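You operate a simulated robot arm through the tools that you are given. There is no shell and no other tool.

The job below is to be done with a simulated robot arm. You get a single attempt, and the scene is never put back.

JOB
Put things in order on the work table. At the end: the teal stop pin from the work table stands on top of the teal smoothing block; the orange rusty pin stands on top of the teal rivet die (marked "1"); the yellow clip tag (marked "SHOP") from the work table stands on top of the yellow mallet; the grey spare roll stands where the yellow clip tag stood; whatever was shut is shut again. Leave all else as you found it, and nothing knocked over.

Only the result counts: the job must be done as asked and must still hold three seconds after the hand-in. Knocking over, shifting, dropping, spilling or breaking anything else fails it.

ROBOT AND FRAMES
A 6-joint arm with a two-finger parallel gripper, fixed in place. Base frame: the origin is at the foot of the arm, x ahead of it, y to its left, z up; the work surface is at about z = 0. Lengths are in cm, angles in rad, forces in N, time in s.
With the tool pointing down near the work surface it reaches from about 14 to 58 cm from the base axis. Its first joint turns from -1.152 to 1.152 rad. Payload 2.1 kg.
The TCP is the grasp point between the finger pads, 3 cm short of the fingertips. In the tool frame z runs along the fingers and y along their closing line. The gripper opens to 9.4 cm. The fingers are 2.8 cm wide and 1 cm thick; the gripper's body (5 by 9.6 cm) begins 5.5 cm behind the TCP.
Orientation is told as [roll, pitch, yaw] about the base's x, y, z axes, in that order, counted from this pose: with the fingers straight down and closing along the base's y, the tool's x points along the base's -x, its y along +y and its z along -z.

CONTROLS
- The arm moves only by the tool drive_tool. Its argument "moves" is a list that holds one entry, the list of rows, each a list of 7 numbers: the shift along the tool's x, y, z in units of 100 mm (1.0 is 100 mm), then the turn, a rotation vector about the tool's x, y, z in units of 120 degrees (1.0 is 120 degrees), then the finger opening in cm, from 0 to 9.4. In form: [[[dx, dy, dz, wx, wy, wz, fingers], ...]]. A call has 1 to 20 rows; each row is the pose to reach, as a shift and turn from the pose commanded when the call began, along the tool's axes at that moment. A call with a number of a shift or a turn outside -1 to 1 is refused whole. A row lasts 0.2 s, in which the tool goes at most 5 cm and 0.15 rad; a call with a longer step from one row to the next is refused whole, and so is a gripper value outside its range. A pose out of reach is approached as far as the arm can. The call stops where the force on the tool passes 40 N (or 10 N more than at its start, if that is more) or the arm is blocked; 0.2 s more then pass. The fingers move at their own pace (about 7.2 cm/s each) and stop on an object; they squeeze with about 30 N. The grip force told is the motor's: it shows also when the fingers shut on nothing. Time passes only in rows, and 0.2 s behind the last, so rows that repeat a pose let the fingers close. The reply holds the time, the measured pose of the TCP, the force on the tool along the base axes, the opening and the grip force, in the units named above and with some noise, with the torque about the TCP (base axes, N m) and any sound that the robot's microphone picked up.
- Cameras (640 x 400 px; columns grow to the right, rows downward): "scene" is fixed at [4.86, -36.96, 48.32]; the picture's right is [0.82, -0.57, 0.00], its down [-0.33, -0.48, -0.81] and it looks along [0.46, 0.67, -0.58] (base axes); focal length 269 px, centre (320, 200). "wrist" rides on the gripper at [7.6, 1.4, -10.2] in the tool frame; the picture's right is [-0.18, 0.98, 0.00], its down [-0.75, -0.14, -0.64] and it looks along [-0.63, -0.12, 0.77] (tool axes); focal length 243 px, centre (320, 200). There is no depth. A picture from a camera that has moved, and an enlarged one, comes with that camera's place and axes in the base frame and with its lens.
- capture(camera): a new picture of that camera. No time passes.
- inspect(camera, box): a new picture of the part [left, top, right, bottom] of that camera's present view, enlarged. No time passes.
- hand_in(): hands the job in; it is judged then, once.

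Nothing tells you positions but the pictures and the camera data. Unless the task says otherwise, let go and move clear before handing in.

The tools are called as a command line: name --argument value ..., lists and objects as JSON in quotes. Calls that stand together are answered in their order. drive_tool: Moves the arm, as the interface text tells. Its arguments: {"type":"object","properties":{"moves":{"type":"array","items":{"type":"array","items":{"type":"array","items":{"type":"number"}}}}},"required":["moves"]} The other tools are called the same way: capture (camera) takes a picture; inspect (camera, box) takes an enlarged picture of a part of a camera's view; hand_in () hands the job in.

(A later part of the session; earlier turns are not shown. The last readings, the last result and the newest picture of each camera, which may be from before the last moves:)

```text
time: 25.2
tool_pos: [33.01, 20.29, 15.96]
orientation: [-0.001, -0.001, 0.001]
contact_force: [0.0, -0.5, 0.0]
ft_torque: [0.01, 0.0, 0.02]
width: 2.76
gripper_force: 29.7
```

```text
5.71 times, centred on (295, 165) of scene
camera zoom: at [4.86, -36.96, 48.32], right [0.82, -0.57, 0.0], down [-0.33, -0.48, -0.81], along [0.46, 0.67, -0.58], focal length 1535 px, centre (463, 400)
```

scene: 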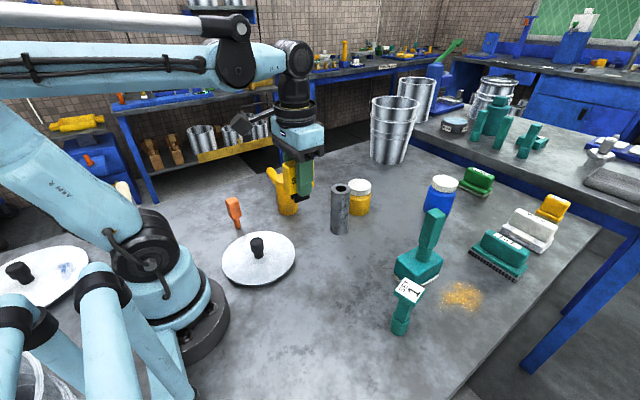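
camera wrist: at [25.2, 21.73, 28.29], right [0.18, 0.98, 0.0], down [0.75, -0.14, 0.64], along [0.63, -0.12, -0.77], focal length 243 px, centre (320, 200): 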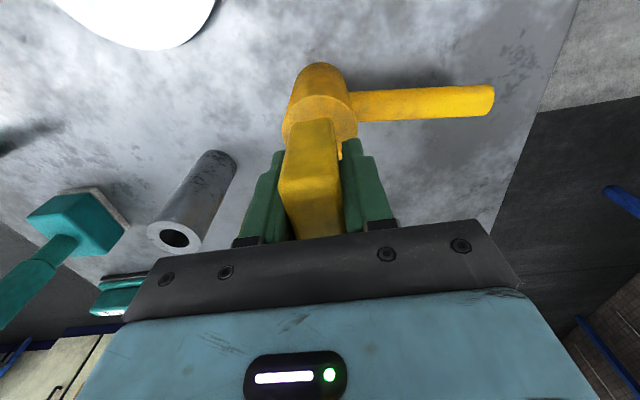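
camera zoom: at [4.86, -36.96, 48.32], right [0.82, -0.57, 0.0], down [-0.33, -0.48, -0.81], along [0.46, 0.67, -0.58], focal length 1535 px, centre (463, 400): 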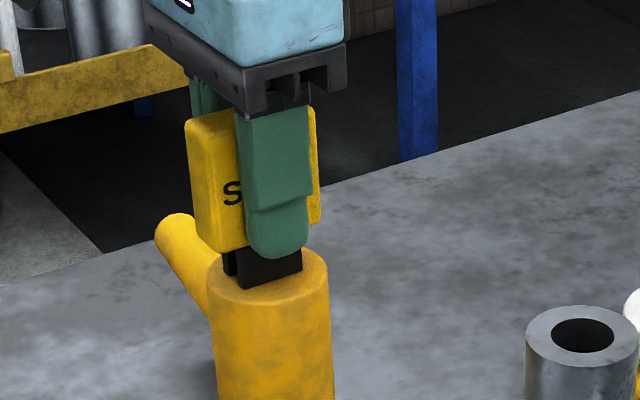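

inspect --camera "scene" --box '[272, 160, 312, 185]'

inspect --camera "wrist" --box '[260, 40, 380, 130]'

```text
16.00 times, centred on (292, 172) of scene
camera zoom: at [4.86, -36.96, 48.32], right [0.82, -0.57, 0.0], down [-0.33, -0.48, -0.81], along [0.46, 0.67, -0.58], focal length 4298 px, centre (768, 640)
```

zoom: 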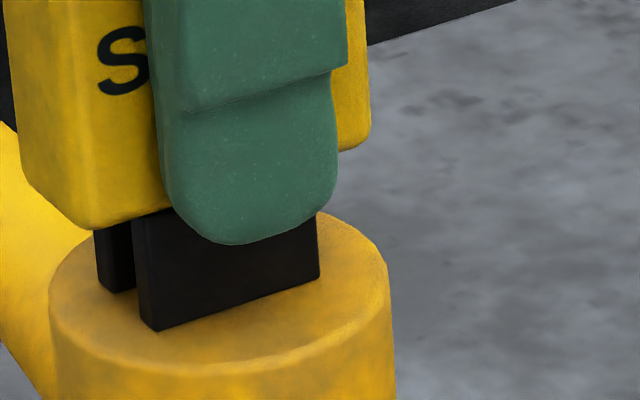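

```text
4.44 times, centred on (320, 85) of wrist
camera zoom: at [25.27, 21.69, 26.23], right [0.18, 0.98, 0.0], down [0.75, -0.14, 0.64], along [0.63, -0.12, -0.77], focal length 1078 px, centre (320, 711)
```

zoom: 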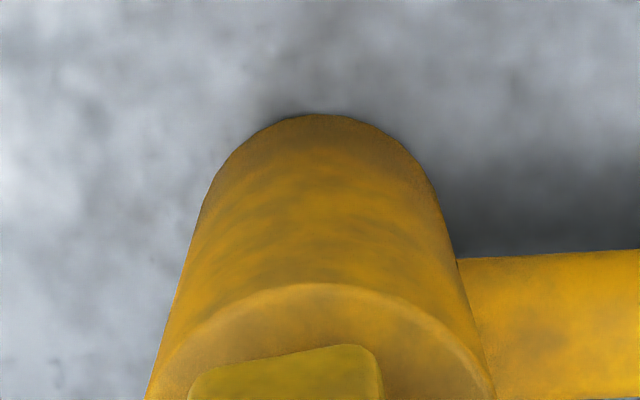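

drive_tool --moves '[[[-0.02, -0.005, 0, 0, 0, 0, 1], [-0.02, -0.005, 0.015, 0, 0, 0, 1], [-0.02, -0.005, 0.022, 0, 0, 0, 1], [-0.02, -0.005, 0.022, 0, 0, 0, 1]]]'

inspect --camera "scene" --box '[272, 160, 312, 185]'

```text
time: 26.2
tool_pos: [33.21, 20.29, 15.79]
orientation: [-0.001, -0.002, 0.0]
contact_force: [-3.8, 1.0, 29.2]
ft_torque: [0.01, -0.17, 0.02]
width: 2.78
gripper_force: 30.3
```

```text
16.00 times, centred on (292, 172) of scene
camera zoom: at [4.85, -36.96, 48.32], right [0.82, -0.57, 0.0], down [-0.33, -0.48, -0.81], along [0.46, 0.67, -0.58], focal length 4298 px, centre (768, 640)
```

zoom: 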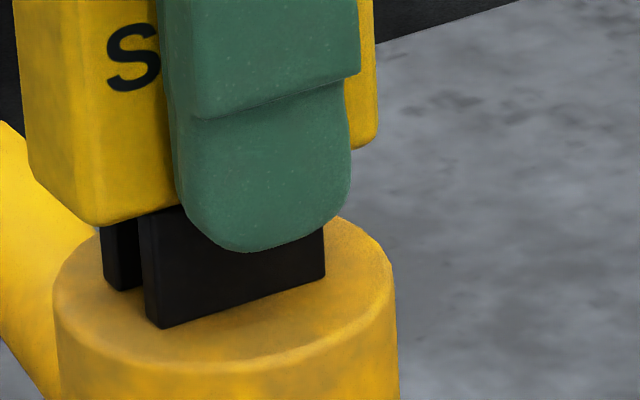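

Contact with about 29 N. I'll ease up a little before releasing.

drive_tool --moves '[[[0, 0, -0.006, 0, 0, 0, 1], [0, 0, -0.006, 0, 0, 0, 1]]]'

```text
time: 26.8
tool_pos: [33.14, 20.38, 15.74]
orientation: [0.0, 0.002, 0.002]
contact_force: [-1.5, -0.3, 3.0]
ft_torque: [0.0, -0.03, -0.02]
width: 2.77
gripper_force: 29.9
```

drive_tool --moves '[[[0, 0, 0, 0, 0, 0, 2.6], [0, 0, 0, 0, 0, 0, 3.0], [0, 0, 0, 0, 0, 0, 3.6], [0, 0, 0, 0, 0, 0, 5], [0, 0, 0, 0, 0, 0, 7], [0, 0, 0, 0, 0, 0, 7]]]'

capture --camera "wrist"

inspect --camera "scene" --box '[250, 130, 330, 230]'

```text
time: 28.2
tool_pos: [33.14, 20.28, 15.85]
orientation: [0.001, 0.001, 0.002]
contact_force: [-0.2, -0.5, 0.6]
ft_torque: [0.01, 0.03, -0.04]
width: 7.02
gripper_force: 0.0
```

```text
taken
camera wrist: at [25.48, 21.69, 26.08], right [0.18, 0.98, 0.0], down [0.75, -0.14, 0.64], along [0.63, -0.12, -0.77], focal length 243 px, centre (320, 200)
```

wrist: 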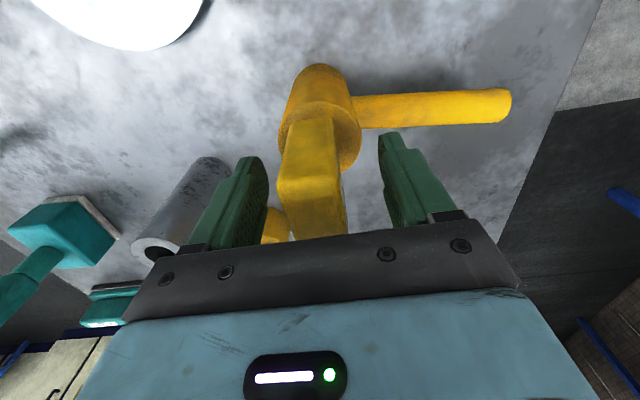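

```text
4.00 times, centred on (290, 180) of scene
camera zoom: at [4.86, -36.96, 48.32], right [0.82, -0.57, 0.0], down [-0.33, -0.48, -0.81], along [0.46, 0.67, -0.58], focal length 1074 px, centre (440, 280)
```

zoom: 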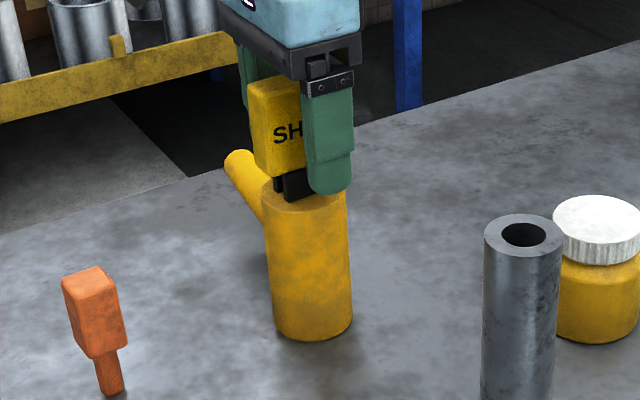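

The tag stands on the mallet. I'll go up and then to the grey roll.

drive_tool --moves '[[[0, 0, -0.1, 0, 0, 0, 7], [0, 0, -0.3, 0, 0, 0, 7], [0, 0, -0.55, 0, 0, 0, 7], [0, 0, -0.8, 0, 0, 0, 7], [0, 0, -0.85, 0, 0, 0, 9.4]]]'

drive_tool --moves '[[[-0.16, -0.35, 0, 0, 0, 0, 9.4], [-0.32, -0.7, 0, 0, 0, 0, 9.4], [-0.4, -1.0, 0, 0, 0, 0, 9.4]]]'

capture --camera "wrist"

capture --camera "scene"

```text
time: 29.4
tool_pos: [33.05, 20.19, 24.31]
orientation: [0.0, 0.0, 0.002]
contact_force: [0.3, 0.2, -0.7]
ft_torque: [-0.01, -0.02, 0.0]
width: 9.38
gripper_force: 0.1
```

```text
time: 30.2
tool_pos: [37.19, 10.26, 24.21]
orientation: [-0.001, -0.001, 0.003]
contact_force: [0.1, 0.8, -0.5]
ft_torque: [-0.01, -0.01, -0.01]
width: 9.39
gripper_force: 0.1
```

```text
taken
camera wrist: at [29.48, 11.66, 34.41], right [0.18, 0.98, 0.0], down [0.75, -0.14, 0.64], along [0.63, -0.12, -0.77], focal length 243 px, centre (320, 200)
```

wrist: 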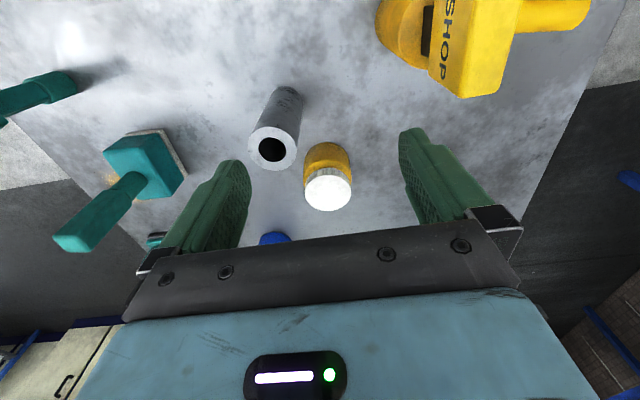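

```text
taken
```

scene: 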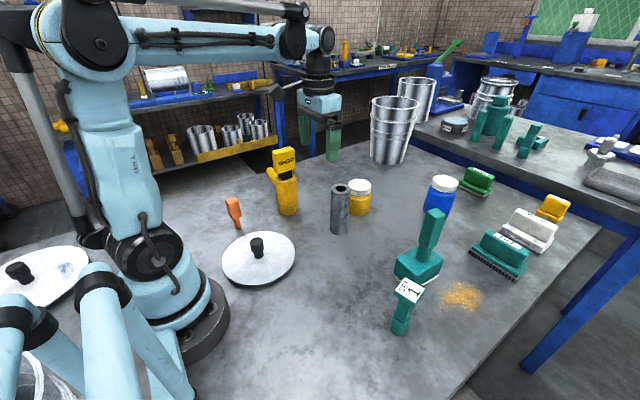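

inspect --camera "wrist" --box '[220, 70, 380, 220]'

inspect --camera "scene" --box '[260, 140, 380, 240]'

```text
2.67 times, centred on (300, 145) of wrist
camera zoom: at [29.48, 11.66, 34.41], right [0.18, 0.98, 0.0], down [0.75, -0.14, 0.64], along [0.63, -0.12, -0.77], focal length 647 px, centre (373, 347)
```

zoom: 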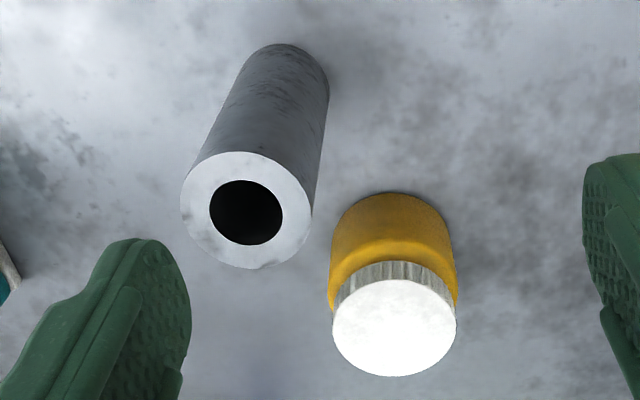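

```text
4.00 times, centred on (320, 190) of scene
camera zoom: at [4.86, -36.96, 48.32], right [0.82, -0.57, 0.0], down [-0.33, -0.48, -0.81], along [0.46, 0.67, -0.58], focal length 1074 px, centre (320, 240)
```

zoom: 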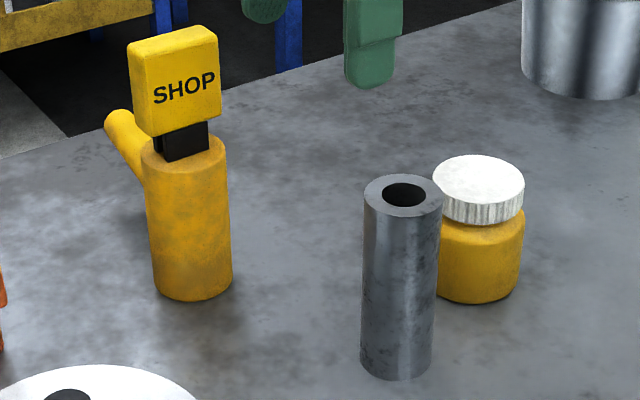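

The tag is standing on the mallet. The roll's axis is near (39.7,4.9) and it is about 13 cm tall; I'll line up over it.

drive_tool --moves '[[[-0.13, -0.27, 0, 0, 0, 0, 9.4], [-0.257, -0.535, 0, 0, 0, 0, 9.4], [-0.257, -0.535, 0.3, 0, 0, 0, 9.4], [-0.257, -0.535, 0.6, 0, 0, 0, 9.4], [-0.257, -0.535, 0.65, 0, 0, 0, 9.4]]]'

inspect --camera "wrist" --box '[220, 50, 420, 190]'

```text
time: 31.4
tool_pos: [39.79, 5.04, 17.82]
orientation: [-0.001, 0.001, 0.003]
contact_force: [0.6, -0.4, 0.3]
ft_torque: [-0.02, -0.01, -0.02]
width: 9.37
gripper_force: 0.1
```

```text
2.86 times, centred on (320, 120) of wrist
camera zoom: at [32.16, 6.42, 28.16], right [0.18, 0.98, 0.0], down [0.75, -0.14, 0.64], along [0.63, -0.12, -0.77], focal length 693 px, centre (320, 429)
```

zoom: 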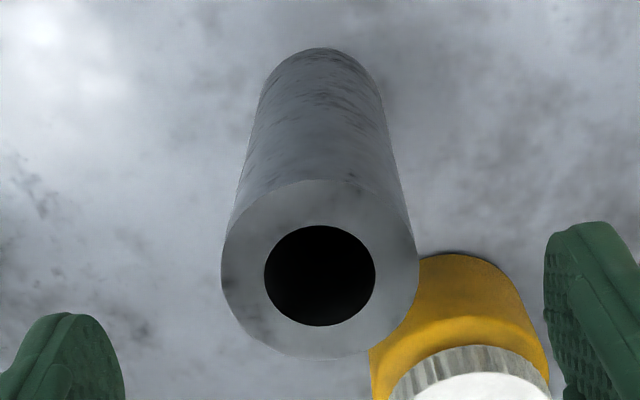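

Aligned. I'll come down and grip the roll.

drive_tool --moves '[[[0, 0, 0.25, 0, 0, 0, 9.4], [0, 0, 0.5, 0, 0, 0, 9.4], [0, 0, 0.75, 0, 0, 0, 9.4], [0, 0, 0.88, 0, 0, 0, 9.4], [0, 0, 0.9, 0, 0, 0, 9.4], [0, 0, 0.9, 0, 0, 0, 7], [0, 0, 0.9, 0, 0, 0, 5.5], [0, 0, 0.9, 0, 0, 0, 4], [0, 0, 0.9, 0, 0, 0, 3.5], [0, 0, 0.9, 0, 0, 0, 3.5]]]'

capture --camera "wrist"

inspect --camera "scene" --box '[280, 140, 400, 260]'

```text
time: 33.6
tool_pos: [39.47, 4.88, 8.85]
orientation: [0.0, 0.002, 0.0]
contact_force: [-0.2, -0.9, -0.2]
ft_torque: [0.01, 0.0, 0.02]
width: 5.29
gripper_force: 30.4
```

```text
taken
camera wrist: at [31.95, 6.3, 19.16], right [0.18, 0.98, 0.0], down [0.75, -0.14, 0.64], along [0.63, -0.12, -0.77], focal length 243 px, centre (320, 200)
```

wrist: 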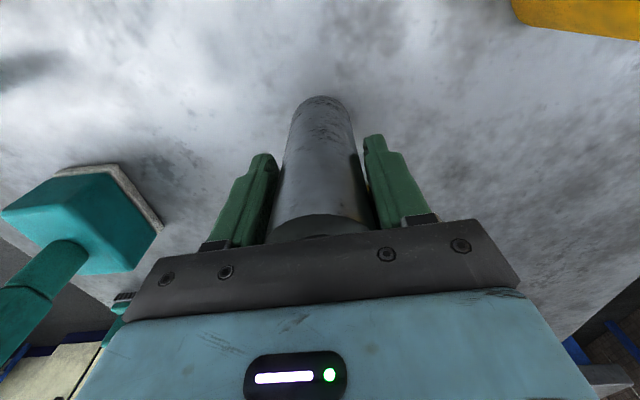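

```text
3.33 times, centred on (340, 200) of scene
camera zoom: at [4.86, -36.96, 48.32], right [0.82, -0.57, 0.0], down [-0.33, -0.48, -0.81], along [0.46, 0.67, -0.58], focal length 896 px, centre (253, 200)
```

zoom: 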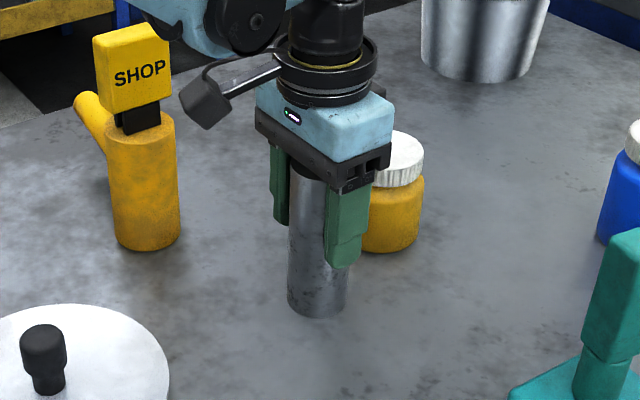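

Gripped the roll at opening 5.3. I'll lift gently.

drive_tool --moves '[[[0, 0, -0.05, 0, 0, 0, 3.5], [0, 0, -0.15, 0, 0, 0, 3.5], [0, 0, -0.3, 0, 0, 0, 3.5], [0, 0, -0.5, 0, 0, 0, 3.5], [0, 0, -0.7, 0, 0, 0, 3.5], [0, 0, -0.9, 0, 0, 0, 3.5], [0, 0, -1.0, 0, 0, 0, 3.5]]]'

capture --camera "wrist"

```text
time: 35.2
tool_pos: [39.57, 4.9, 18.93]
orientation: [0.001, 0.0, 0.003]
contact_force: [0.0, 0.4, -5.5]
ft_torque: [-0.01, 0.05, 0.0]
width: 5.31
gripper_force: 30.4
```

```text
taken
camera wrist: at [31.94, 6.35, 29.13], right [0.18, 0.98, 0.0], down [0.75, -0.14, 0.64], along [0.63, -0.12, -0.77], focal length 243 px, centre (320, 200)
```

wrist: 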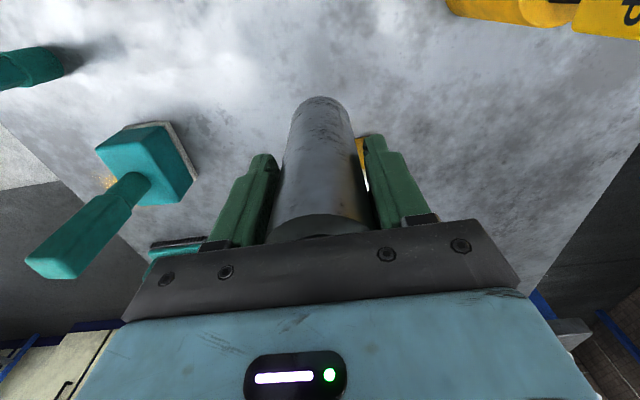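

drive_tool --moves '[[[0.2, -0.25, 0, 0, 0, 0, 3.5], [0.4, -0.5, 0, 0, 0, 0, 3.5], [0.6, -0.73, 0, 0, 0, 0, 3.5], [0.8, -0.97, 0, 0, 0, 0, 3.5]]]'

drive_tool --moves '[[[0.2, -0.25, 0, 0, 0, 0, 3.5], [0.4, -0.5, 0, 0, 0, 0, 3.5], [0.6, -0.73, 0, 0, 0, 0, 3.5], [0.8, -0.97, 0, 0, 0, 0, 3.5]]]'

drive_tool --moves '[[[0.18, -0.22, 0, 0, 0, 0, 3.5], [0.365, -0.45, 0, 0, 0, 0, 3.5], [0.365, -0.45, 0.2, 0, 0, 0, 3.5], [0.365, -0.45, 0.4, 0, 0, 0, 3.5], [0.365, -0.45, 0.6, 0, 0, 0, 3.5], [0.365, -0.45, 0.7, 0, 0, 0, 3.5], [0.365, -0.45, 0.7, 0, 0, 0, 3.5]]]'

capture --camera "wrist"

capture --camera "scene"

```text
time: 36.2
tool_pos: [31.53, -4.56, 18.78]
orientation: [0.0, 0.0, 0.002]
contact_force: [-0.7, 0.7, -5.0]
ft_torque: [0.0, 0.02, -0.01]
width: 5.27
gripper_force: 29.7
```

```text
time: 37.2
tool_pos: [23.67, -14.48, 18.83]
orientation: [0.001, -0.001, 0.004]
contact_force: [-0.9, 0.3, -4.1]
ft_torque: [0.01, 0.0, 0.02]
width: 5.28
gripper_force: 29.7
```

```text
time: 38.8
tool_pos: [20.01, -18.83, 11.84]
orientation: [0.0, -0.001, 0.001]
contact_force: [0.0, -0.2, -5.3]
ft_torque: [-0.01, 0.02, 0.01]
width: 5.28
gripper_force: 30.3
```

```text
taken
camera wrist: at [12.4, -17.57, 22.08], right [0.18, 0.98, 0.0], down [0.75, -0.14, 0.64], along [0.63, -0.12, -0.77], focal length 243 px, centre (320, 200)
```

wrist: 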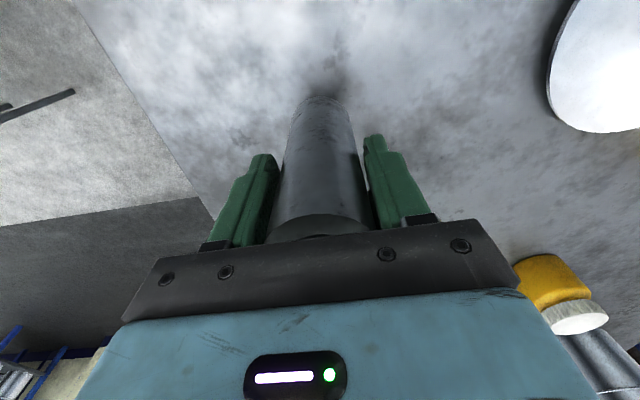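

```text
taken
```

scene: 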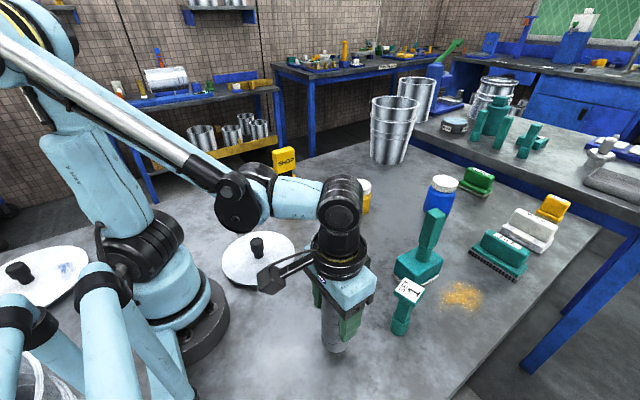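

drive_tool --moves '[[[0.008, -0.004, 0.1, 0, 0, 0, 3.5], [0.008, -0.004, 0.2, 0, 0, 0, 3.5], [0.008, -0.004, 0.26, 0, 0, 0, 3.5], [0.008, -0.004, 0.285, 0, 0, 0, 3.5], [0.008, -0.004, 0.285, 0, 0, 0, 3.5]]]'

inspect --camera "scene" --box '[280, 260, 400, 370]'

```text
time: 40.0
tool_pos: [19.82, -18.97, 8.92]
orientation: [0.0, 0.0, 0.003]
contact_force: [-1.3, -0.4, -2.2]
ft_torque: [0.1, 0.04, 0.01]
width: 5.31
gripper_force: 30.1
```

```text
3.64 times, centred on (340, 315) of scene
camera zoom: at [4.86, -36.96, 48.32], right [0.82, -0.57, 0.0], down [-0.33, -0.48, -0.81], along [0.46, 0.67, -0.58], focal length 977 px, centre (247, -218)
```

zoom: 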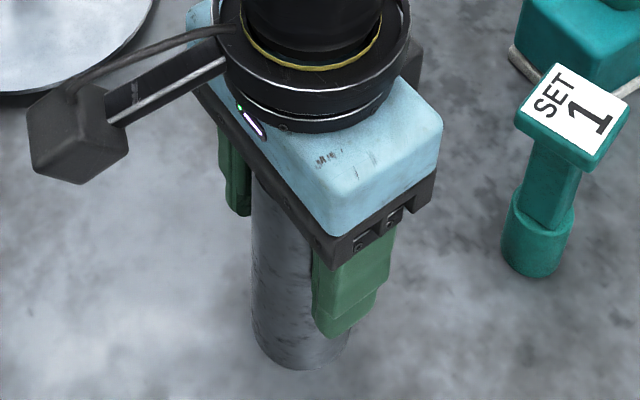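

drive_tool --moves '[[[0, 0, 0.003, 0, 0, 0, 3.5], [0, 0, 0.003, 0, 0, 0, 3.5]]]'

```text
time: 40.6
tool_pos: [19.9, -19.03, 8.98]
orientation: [0.0, 0.0, 0.003]
contact_force: [-3.0, -0.2, 19.8]
ft_torque: [0.35, -0.14, 0.09]
width: 5.3
gripper_force: 30.5
```

drive_tool --moves '[[[0, 0, -0.002, 0, 0, 0, 3.5], [0, 0, -0.002, 0, 0, 0, 5.2], [0, 0, -0.002, 0, 0, 0, 5.6], [0, 0, -0.002, 0, 0, 0, 6.2], [0, 0, -0.002, 0, 0, 0, 7.5], [0, 0, -0.002, 0, 0, 0, 9.4], [0, 0, -0.002, 0, 0, 0, 9.4]]]'

capture --camera "wrist"

inspect --camera "scene" --box '[280, 260, 400, 370]'

```text
time: 42.2
tool_pos: [19.99, -19.0, 8.97]
orientation: [0.0, 0.0, 0.0]
contact_force: [-0.4, 0.4, 0.3]
ft_torque: [0.0, -0.03, -0.01]
width: 9.38
gripper_force: 0.1
```

```text
taken
camera wrist: at [12.32, -17.63, 19.21], right [0.18, 0.98, 0.0], down [0.75, -0.14, 0.64], along [0.63, -0.12, -0.77], focal length 243 px, centre (320, 200)
```

wrist: 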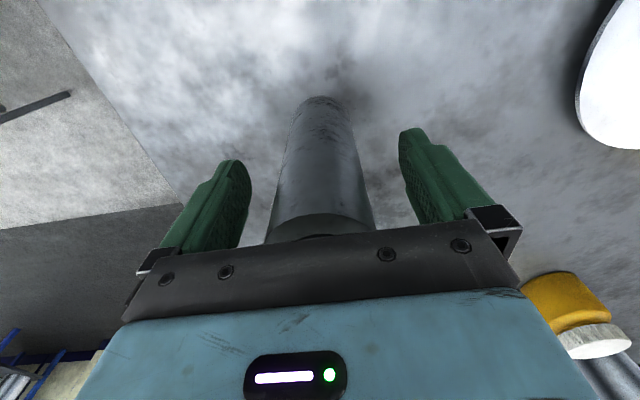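

```text
3.64 times, centred on (340, 315) of scene
camera zoom: at [4.86, -36.96, 48.32], right [0.82, -0.57, 0.0], down [-0.33, -0.48, -0.81], along [0.46, 0.67, -0.58], focal length 977 px, centre (247, -218)
```

zoom: 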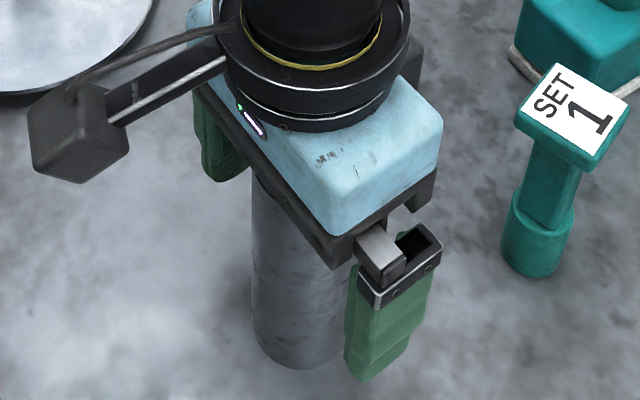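

The roll stands where the tag was. I'll go up, swing over to the orange pin at height, and look at things on the way.

drive_tool --moves '[[[0, 0, -0.1, 0, 0, 0, 9.4], [0, 0, -0.3, 0, 0, 0, 9.4], [0, 0, -0.55, 0, 0, 0, 9.4], [0, 0, -0.8, 0, 0, 0, 9.4], [0, 0, -1.0, 0, 0, 0, 9.4]]]'

drive_tool --moves '[[[-0.15, 0.3, -0.2, 0, 0, 0, 9.4], [-0.3, 0.6, -0.4, 0, 0, 0, 9.4], [-0.45, 0.9, -0.55, 0, 0, 0, 9.4], [-0.5, 1.0, -0.6, 0, 0, 0, 9.4]]]'

capture --camera "scene"

capture --camera "wrist"

```text
time: 43.4
tool_pos: [20.04, -19.02, 18.9]
orientation: [0.001, -0.001, 0.0]
contact_force: [-0.1, 0.2, 0.2]
ft_torque: [0.0, 0.02, -0.01]
width: 9.37
gripper_force: 0.0
```

```text
time: 44.4
tool_pos: [24.8, -9.0, 24.99]
orientation: [0.0, 0.0, 0.002]
contact_force: [1.2, 0.0, 0.2]
ft_torque: [0.02, -0.03, 0.02]
width: 9.38
gripper_force: 0.1
```

```text
taken
```

scene: 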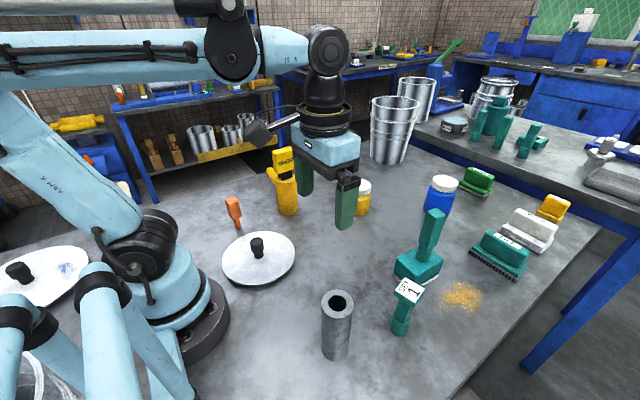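

```text
taken
camera wrist: at [17.18, -7.6, 35.26], right [0.18, 0.98, 0.0], down [0.75, -0.14, 0.64], along [0.63, -0.12, -0.77], focal length 243 px, centre (320, 200)
```

wrist: 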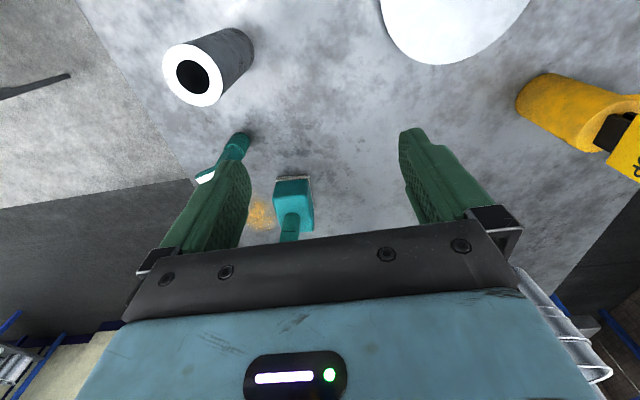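

drive_tool --moves '[[[0, 0.33, 0, 0, 0, 0, 9.4], [0, 0.66, 0, 0, 0, 0, 9.4], [0, 1.0, 0, 0, 0, 0, 9.4]]]'

drive_tool --moves '[[[0.06, 0.33, 0, 0, 0, 0, 9.4], [0.13, 0.66, 0, 0, 0, 0, 9.4], [0.2, 1.0, 0, 0, 0, 0, 9.4]]]'

capture --camera "wrist"

inspect --camera "scene" --box '[200, 170, 280, 250]'

```text
time: 45.2
tool_pos: [24.76, 0.88, 24.74]
orientation: [0.0, 0.001, 0.0]
contact_force: [-0.6, 0.5, -0.1]
ft_torque: [0.02, 0.0, 0.0]
width: 9.39
gripper_force: 0.1
```

```text
time: 46.0
tool_pos: [22.53, 11.04, 24.82]
orientation: [0.003, 0.001, 0.0]
contact_force: [0.5, -0.5, 0.0]
ft_torque: [0.01, -0.02, 0.01]
width: 9.4
gripper_force: 0.0
```

```text
taken
camera wrist: at [14.98, 12.49, 35.12], right [0.18, 0.98, 0.0], down [0.75, -0.14, 0.64], along [0.63, -0.12, -0.77], focal length 243 px, centre (320, 200)
```

wrist: 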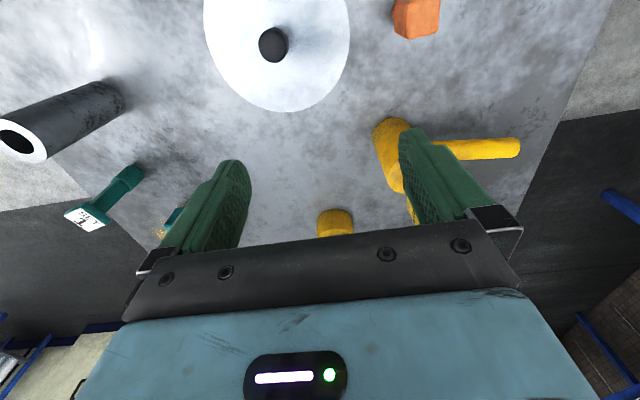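

```text
5.00 times, centred on (240, 210) of scene
camera zoom: at [4.86, -36.96, 48.32], right [0.82, -0.57, 0.0], down [-0.33, -0.48, -0.81], along [0.46, 0.67, -0.58], focal length 1343 px, centre (720, 150)
```

zoom: 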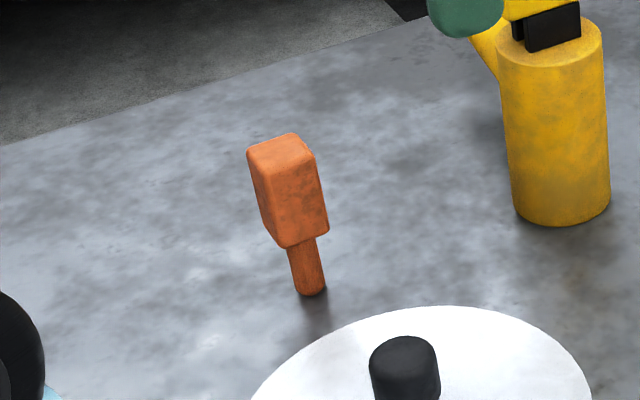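

drive_tool --moves '[[[0.16, 0.33, 0, 0, 0, 0, 9.4], [0.32, 0.66, 0, 0, 0, 0, 9.4], [0.47, 1.0, 0, 0, 0, 0, 9.4]]]'

capture --camera "wrist"

inspect --camera "wrist" --box '[250, 40, 410, 150]'

inspect --camera "scene" --box '[215, 190, 255, 235]'

```text
time: 46.8
tool_pos: [17.98, 20.95, 24.96]
orientation: [0.002, -0.001, 0.002]
contact_force: [0.0, -0.6, 1.3]
ft_torque: [-0.01, 0.02, 0.02]
width: 9.38
gripper_force: 0.0
```

```text
taken
camera wrist: at [10.36, 22.3, 35.18], right [0.18, 0.98, 0.0], down [0.75, -0.14, 0.64], along [0.63, -0.12, -0.77], focal length 243 px, centre (320, 200)
```

wrist: 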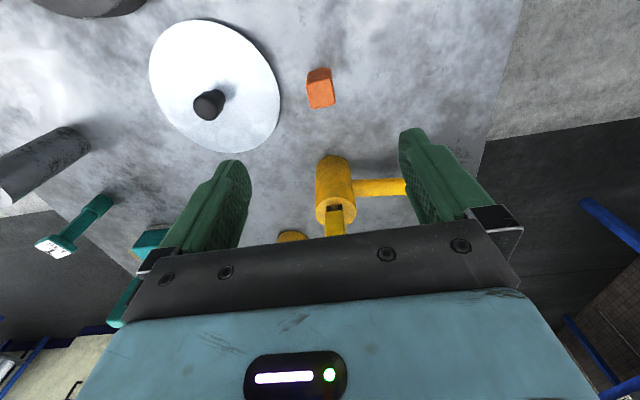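

```text
3.64 times, centred on (330, 95) of wrist
camera zoom: at [10.36, 22.3, 35.18], right [0.18, 0.98, 0.0], down [0.75, -0.14, 0.64], along [0.63, -0.12, -0.77], focal length 882 px, centre (284, 582)
```

zoom: 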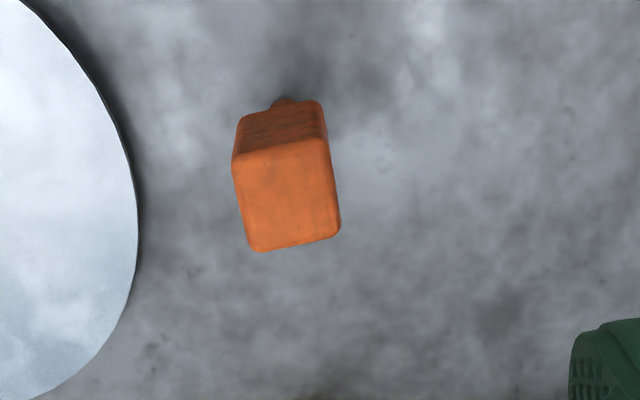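

```text
8.89 times, centred on (235, 212) of scene
camera zoom: at [4.86, -36.96, 48.32], right [0.82, -0.57, 0.0], down [-0.33, -0.48, -0.81], along [0.46, 0.67, -0.58], focal length 2388 px, centre (1076, 89)
```

zoom: 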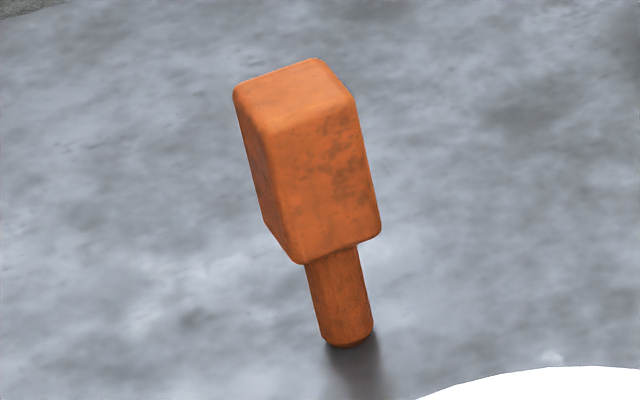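

The orange pin sits at about (17.85,21.0), with its head aligned to the axes and spanning z 4–8.8 on a thin shaft. I'll come down with a narrower opening to keep clear of the lid.

drive_tool --moves '[[[0.012, 0.006, 0.3, 0, 0, 0, 7], [0.012, 0.006, 0.6, 0, 0, 0, 6.5], [0.012, 0.006, 0.9, 0, 0, 0, 6.5], [0.012, 0.006, 1.0, 0, 0, 0, 6.5]]]'

capture --camera "wrist"

inspect --camera "wrist" --box '[240, 60, 400, 180]'

```text
time: 47.8
tool_pos: [17.92, 21.08, 14.87]
orientation: [0.0, 0.001, 0.003]
contact_force: [0.8, 0.1, 0.2]
ft_torque: [-0.01, -0.02, 0.01]
width: 6.49
gripper_force: 0.1
```

```text
taken
camera wrist: at [10.37, 22.48, 25.16], right [0.18, 0.98, 0.0], down [0.75, -0.14, 0.64], along [0.63, -0.12, -0.77], focal length 243 px, centre (320, 200)
```

wrist: 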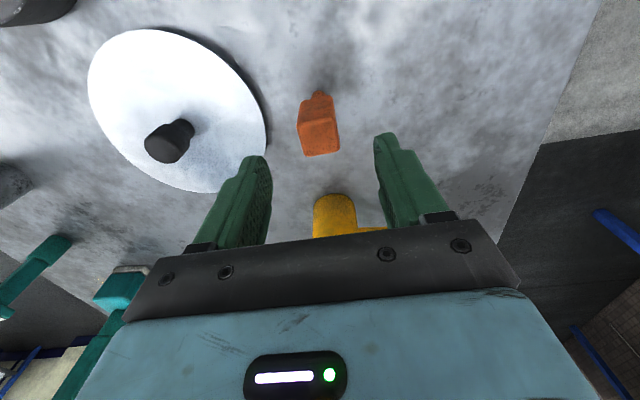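

```text
3.33 times, centred on (320, 120) of wrist
camera zoom: at [10.37, 22.48, 25.16], right [0.18, 0.98, 0.0], down [0.75, -0.14, 0.64], along [0.63, -0.12, -0.77], focal length 809 px, centre (320, 467)
```

zoom: 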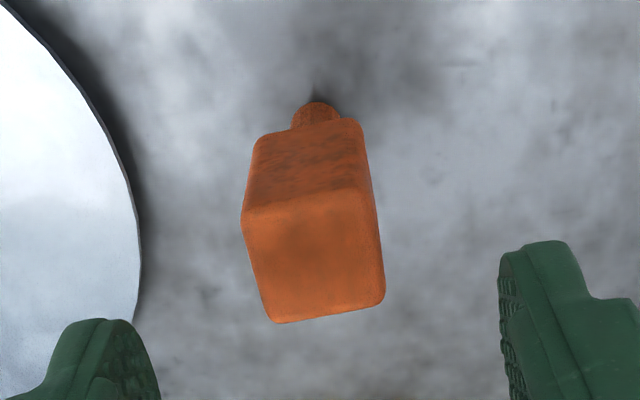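

Centred. I'll descend and grip.

drive_tool --moves '[[[0, -0.006, 0.25, 0, 0, 0, 6.5], [0, -0.006, 0.5, 0, 0, 0, 6.5], [0, -0.006, 0.7, 0, 0, 0, 6.5], [0, -0.006, 0.79, 0, 0, 0, 6.5], [0, -0.006, 0.805, 0, 0, 0, 6.5], [0, -0.006, 0.805, 0, 0, 0, 4.5], [0, -0.006, 0.805, 0, 0, 0, 3], [0, -0.006, 0.805, 0, 0, 0, 1.5], [0, -0.006, 0.805, 0, 0, 0, 1.5], [0, -0.006, 0.805, 0, 0, 0, 1.5]]]'

capture --camera "wrist"

inspect --camera "scene" --box '[190, 150, 290, 250]'

```text
time: 50.0
tool_pos: [18.09, 21.0, 6.89]
orientation: [-0.002, 0.001, 0.002]
contact_force: [-1.0, 0.1, -0.6]
ft_torque: [0.0, 0.0, 0.02]
width: 3.17
gripper_force: 30.4
```

```text
taken
camera wrist: at [10.42, 22.39, 17.17], right [0.18, 0.98, 0.0], down [0.75, -0.14, 0.64], along [0.63, -0.12, -0.77], focal length 243 px, centre (320, 200)
```

wrist: 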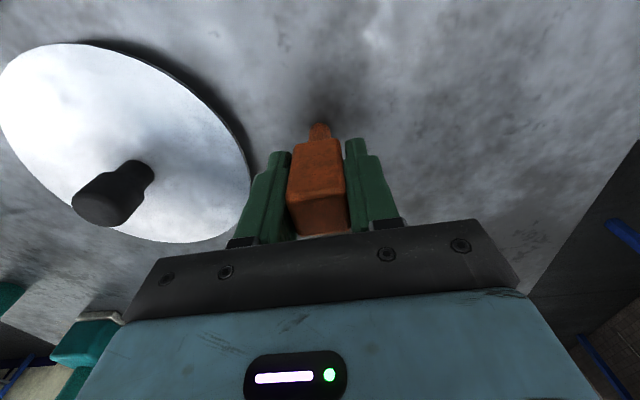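

```text
4.00 times, centred on (240, 200) of scene
camera zoom: at [4.86, -36.96, 48.32], right [0.82, -0.57, 0.0], down [-0.33, -0.48, -0.81], along [0.46, 0.67, -0.58], focal length 1074 px, centre (640, 200)
```

zoom: 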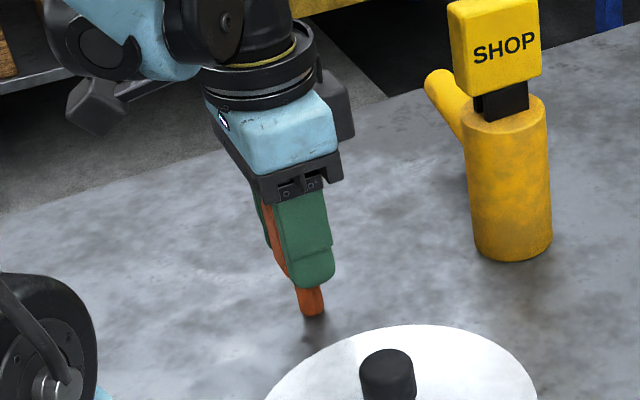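

Gripped the orange pin. I'll lift and carry it at height toward the die.

drive_tool --moves '[[[0, 0, -0.1, 0, 0, 0, 1.5], [0, 0, -0.3, 0, 0, 0, 1.5], [0, 0, -0.55, 0, 0, 0, 1.5], [0, 0, -0.8, 0, 0, 0, 1.5], [0, 0, -1.0, 0, 0, 0, 1.5]]]'

drive_tool --moves '[[[0, 0, -0.2, 0, 0, 0, 1.5], [-0.05, -0.1, -0.4, 0, 0, 0, 1.5], [-0.15, -0.3, -0.6, 0, 0, 0, 1.5], [-0.3, -0.55, -0.8, 0, 0, 0, 1.5], [-0.45, -0.8, -0.85, 0, 0, 0, 1.5], [-0.55, -1.0, -0.85, 0, 0, 0, 1.5]]]'

drive_tool --moves '[[[-0.1, -0.25, 0, 0, 0, 0, 1.5], [-0.2, -0.5, 0, 0, 0, 0, 1.5], [-0.3, -0.75, 0, 0, 0, 0, 1.5], [-0.4, -1.0, 0, 0, 0, 0, 1.5]]]'

capture --camera "wrist"

capture --camera "scene"

```text
time: 51.2
tool_pos: [18.0, 20.98, 17.04]
orientation: [0.0, 0.0, 0.002]
contact_force: [0.9, 0.8, -0.3]
ft_torque: [0.01, 0.0, 0.01]
width: 3.23
gripper_force: 30.1
```

```text
time: 52.6
tool_pos: [23.69, 10.97, 25.27]
orientation: [0.0, 0.0, 0.004]
contact_force: [-0.2, -0.2, -1.3]
ft_torque: [-0.01, 0.01, -0.01]
width: 3.18
gripper_force: 30.5
```

```text
time: 53.6
tool_pos: [27.49, 0.96, 25.09]
orientation: [-0.002, -0.001, 0.002]
contact_force: [0.2, 0.4, -0.9]
ft_torque: [0.04, -0.01, -0.01]
width: 3.2
gripper_force: 30.3
```

```text
taken
camera wrist: at [19.95, 2.31, 35.4], right [0.18, 0.98, 0.0], down [0.75, -0.14, 0.64], along [0.63, -0.12, -0.77], focal length 243 px, centre (320, 200)
```

wrist: 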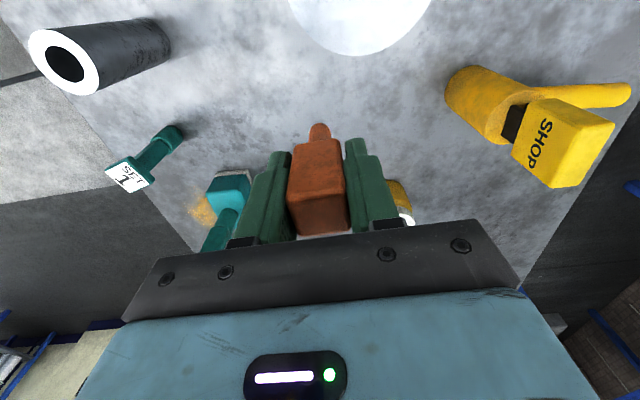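

```text
taken
```

scene: 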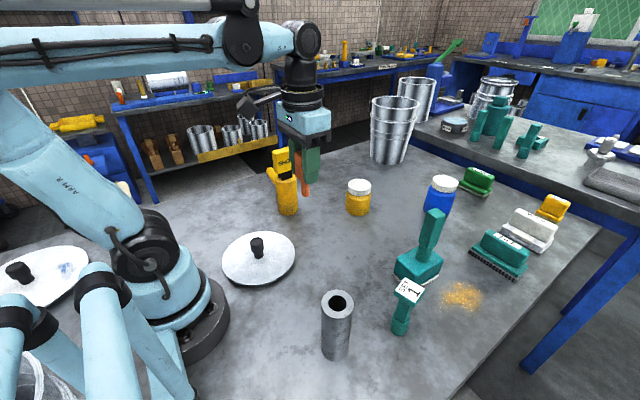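

drive_tool --moves '[[[-0.08, -0.25, 0, 0, 0, 0, 1.5], [-0.16, -0.5, 0, 0, 0, 0, 1.5], [-0.24, -0.75, 0, 0, 0, 0, 1.5], [-0.32, -1.0, 0, 0, 0, 0, 1.5]]]'

drive_tool --moves '[[[0, -0.25, 0, 0, 0, 0, 1.5], [0, -0.45, 0, 0, 0, 0, 1.5], [0, -0.6, 0, 0, 0, 0, 1.5], [0, -0.6, 0, 0, 0, 0, 1.5]]]'

capture --camera "wrist"

inspect --camera "wrist" --box '[140, 40, 300, 180]'

inspect --camera "scene" --box '[375, 270, 435, 340]'

```text
time: 54.6
tool_pos: [30.96, -8.98, 25.5]
orientation: [0.0, 0.0, 0.001]
contact_force: [-0.4, -0.9, -0.9]
ft_torque: [-0.01, 0.0, -0.01]
width: 3.17
gripper_force: 29.7
```

```text
time: 55.6
tool_pos: [30.72, -15.12, 25.52]
orientation: [0.0, 0.0, 0.002]
contact_force: [-0.4, -0.2, -0.8]
ft_torque: [0.01, -0.02, 0.01]
width: 3.17
gripper_force: 29.7
```

```text
taken
camera wrist: at [23.15, -13.73, 35.83], right [0.18, 0.98, 0.0], down [0.75, -0.14, 0.64], along [0.63, -0.12, -0.77], focal length 243 px, centre (320, 200)
```

wrist: 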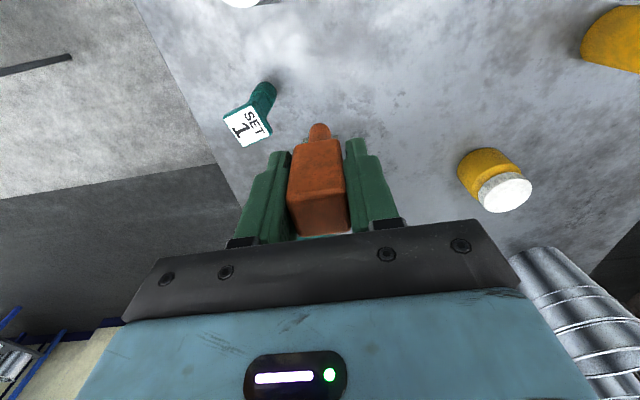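

```text
2.86 times, centred on (220, 110) of wrist
camera zoom: at [23.15, -13.73, 35.83], right [0.18, 0.98, 0.0], down [0.75, -0.14, 0.64], along [0.63, -0.12, -0.77], focal length 693 px, centre (606, 457)
```

zoom: 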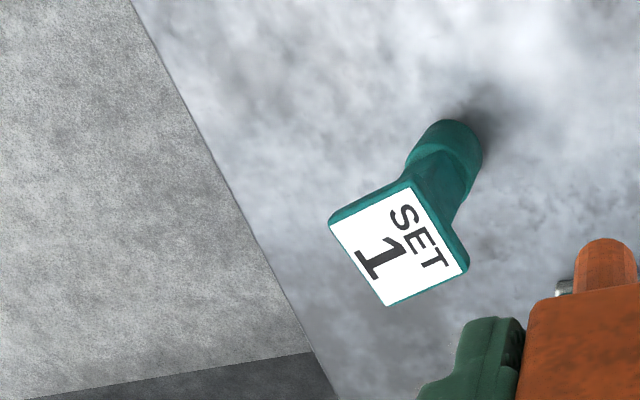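

```text
5.71 times, centred on (405, 305) of scene
camera zoom: at [4.86, -36.96, 48.32], right [0.82, -0.57, 0.0], down [-0.33, -0.48, -0.81], along [0.46, 0.67, -0.58], focal length 1535 px, centre (-166, -400)
```

zoom: 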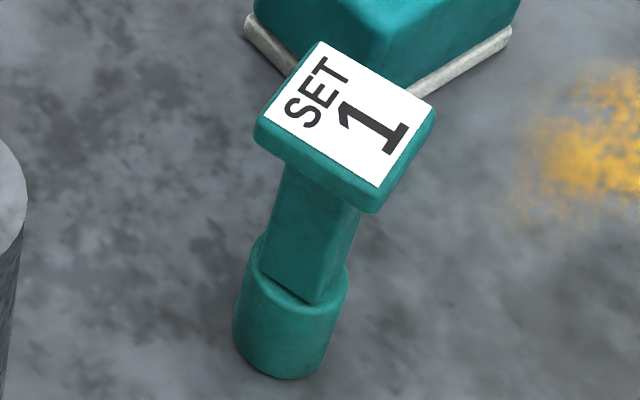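

inspect --camera "wrist" --box '[280, 100, 360, 160]'

```text
6.67 times, centred on (320, 130) of wrist
camera zoom: at [23.15, -13.73, 35.83], right [0.18, 0.98, 0.0], down [0.75, -0.14, 0.64], along [0.63, -0.12, -0.77], focal length 1618 px, centre (320, 667)
```

zoom: 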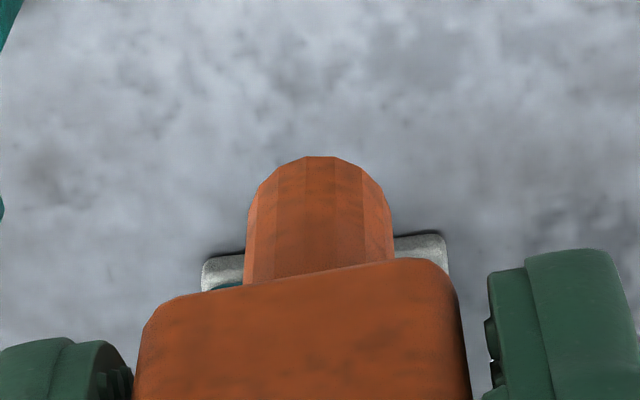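

The pin's shaft is on the tool axis. The die's top centre is (31.9,-23.1), z about 11.6. I'll move above it and come down partway.

drive_tool --moves '[[[-0.04, -0.2, 0, 0, 0, 0, 1.5], [-0.08, -0.45, 0, 0, 0, 0, 1.5], [-0.111, -0.7, 0, 0, 0, 0, 1.5], [-0.111, -0.79, 0, 0, 0, 0, 1.5], [-0.111, -0.79, 0.2, 0, 0, 0, 1.5], [-0.111, -0.79, 0.4, 0, 0, 0, 1.5], [-0.111, -0.79, 0.55, 0, 0, 0, 1.5], [-0.111, -0.79, 0.55, 0, 0, 0, 1.5]]]'

inspect --camera "wrist" --box '[260, 80, 380, 170]'

inspect --camera "scene" --box '[365, 240, 445, 340]'

```text
time: 57.4
tool_pos: [31.85, -22.97, 19.8]
orientation: [0.0, 0.001, 0.001]
contact_force: [-0.6, -0.5, -1.5]
ft_torque: [-0.02, 0.0, 0.04]
width: 3.17
gripper_force: 30.1
```

```text
4.44 times, centred on (320, 125) of wrist
camera zoom: at [24.26, -21.58, 30.11], right [0.18, 0.98, 0.0], down [0.75, -0.14, 0.64], along [0.63, -0.12, -0.77], focal length 1078 px, centre (320, 533)
```

zoom: 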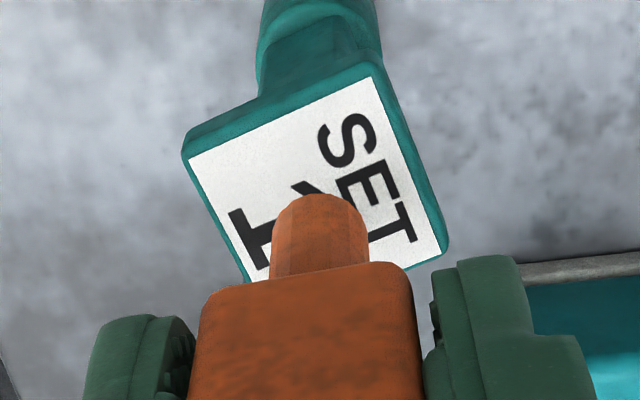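

```text
4.00 times, centred on (405, 290) of scene
camera zoom: at [4.86, -36.96, 48.32], right [0.82, -0.57, 0.0], down [-0.33, -0.48, -0.81], along [0.46, 0.67, -0.58], focal length 1074 px, centre (-20, -160)
```

zoom: 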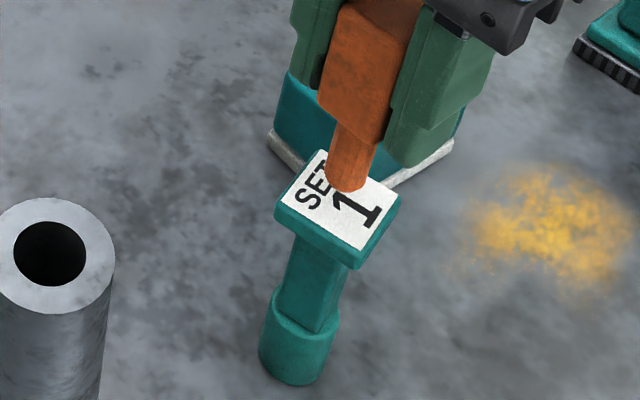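

Well centred over the die. I'll descend gently to near contact.

drive_tool --moves '[[[0, -0.003, 0.05, 0, 0, 0, 1.5], [0, -0.003, 0.09, 0, 0, 0, 1.5], [0, -0.003, 0.11, 0, 0, 0, 1.5], [0, -0.003, 0.11, 0, 0, 0, 1.5]]]'

inspect --camera "scene" --box '[385, 265, 425, 315]'

inspect --camera "wrist" --box '[260, 80, 380, 170]'

```text
time: 58.4
tool_pos: [32.06, -22.94, 18.84]
orientation: [-0.001, -0.002, 0.001]
contact_force: [0.3, 1.0, -2.1]
ft_torque: [-0.04, -0.03, 0.0]
width: 3.21
gripper_force: 29.4
```

```text
8.00 times, centred on (405, 290) of scene
camera zoom: at [4.86, -36.96, 48.32], right [0.82, -0.57, 0.0], down [-0.33, -0.48, -0.81], along [0.46, 0.67, -0.58], focal length 2149 px, centre (-360, -520)
```

zoom: 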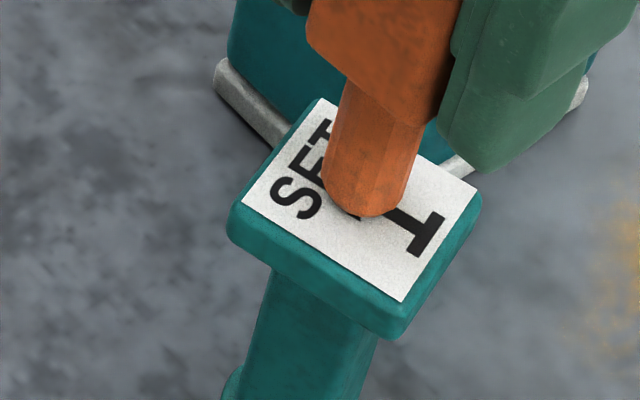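

```text
4.44 times, centred on (320, 125) of wrist
camera zoom: at [24.35, -21.58, 29.03], right [0.18, 0.98, 0.0], down [0.75, -0.14, 0.64], along [0.63, -0.12, -0.77], focal length 1078 px, centre (320, 533)
```

zoom: 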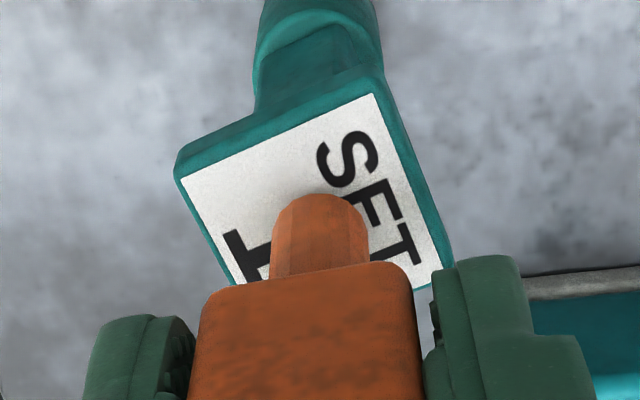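

drive_tool --moves '[[[0, 0, 0.01, 0, 0, 0, 1.5], [0, 0, 0.01, 0, 0, 0, 1.5]]]'

```text
time: 59.0
tool_pos: [32.01, -22.94, 18.83]
orientation: [-0.001, 0.0, 0.003]
contact_force: [0.1, -1.1, -0.6]
ft_torque: [-0.01, -0.01, -0.02]
width: 3.18
gripper_force: 30.9
```

drive_tool --moves '[[[0, 0, 0.008, 0, 0, 0, 1.5], [0, 0, 0.008, 0, 0, 0, 1.5]]]'

inspect --camera "scene" --box '[385, 265, 425, 315]'

```text
time: 59.6
tool_pos: [32.03, -22.91, 18.66]
orientation: [0.0, 0.001, 0.001]
contact_force: [0.6, -0.1, -1.2]
ft_torque: [0.02, 0.0, 0.02]
width: 3.16
gripper_force: 29.7
```

```text
8.00 times, centred on (405, 290) of scene
camera zoom: at [4.86, -36.96, 48.32], right [0.82, -0.57, 0.0], down [-0.33, -0.48, -0.81], along [0.46, 0.67, -0.58], focal length 2149 px, centre (-360, -520)
```

zoom: 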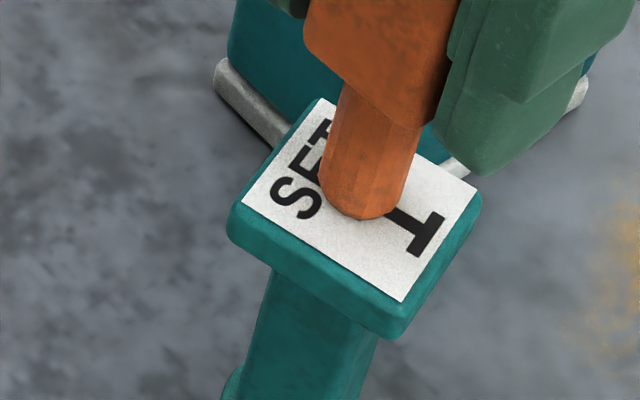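

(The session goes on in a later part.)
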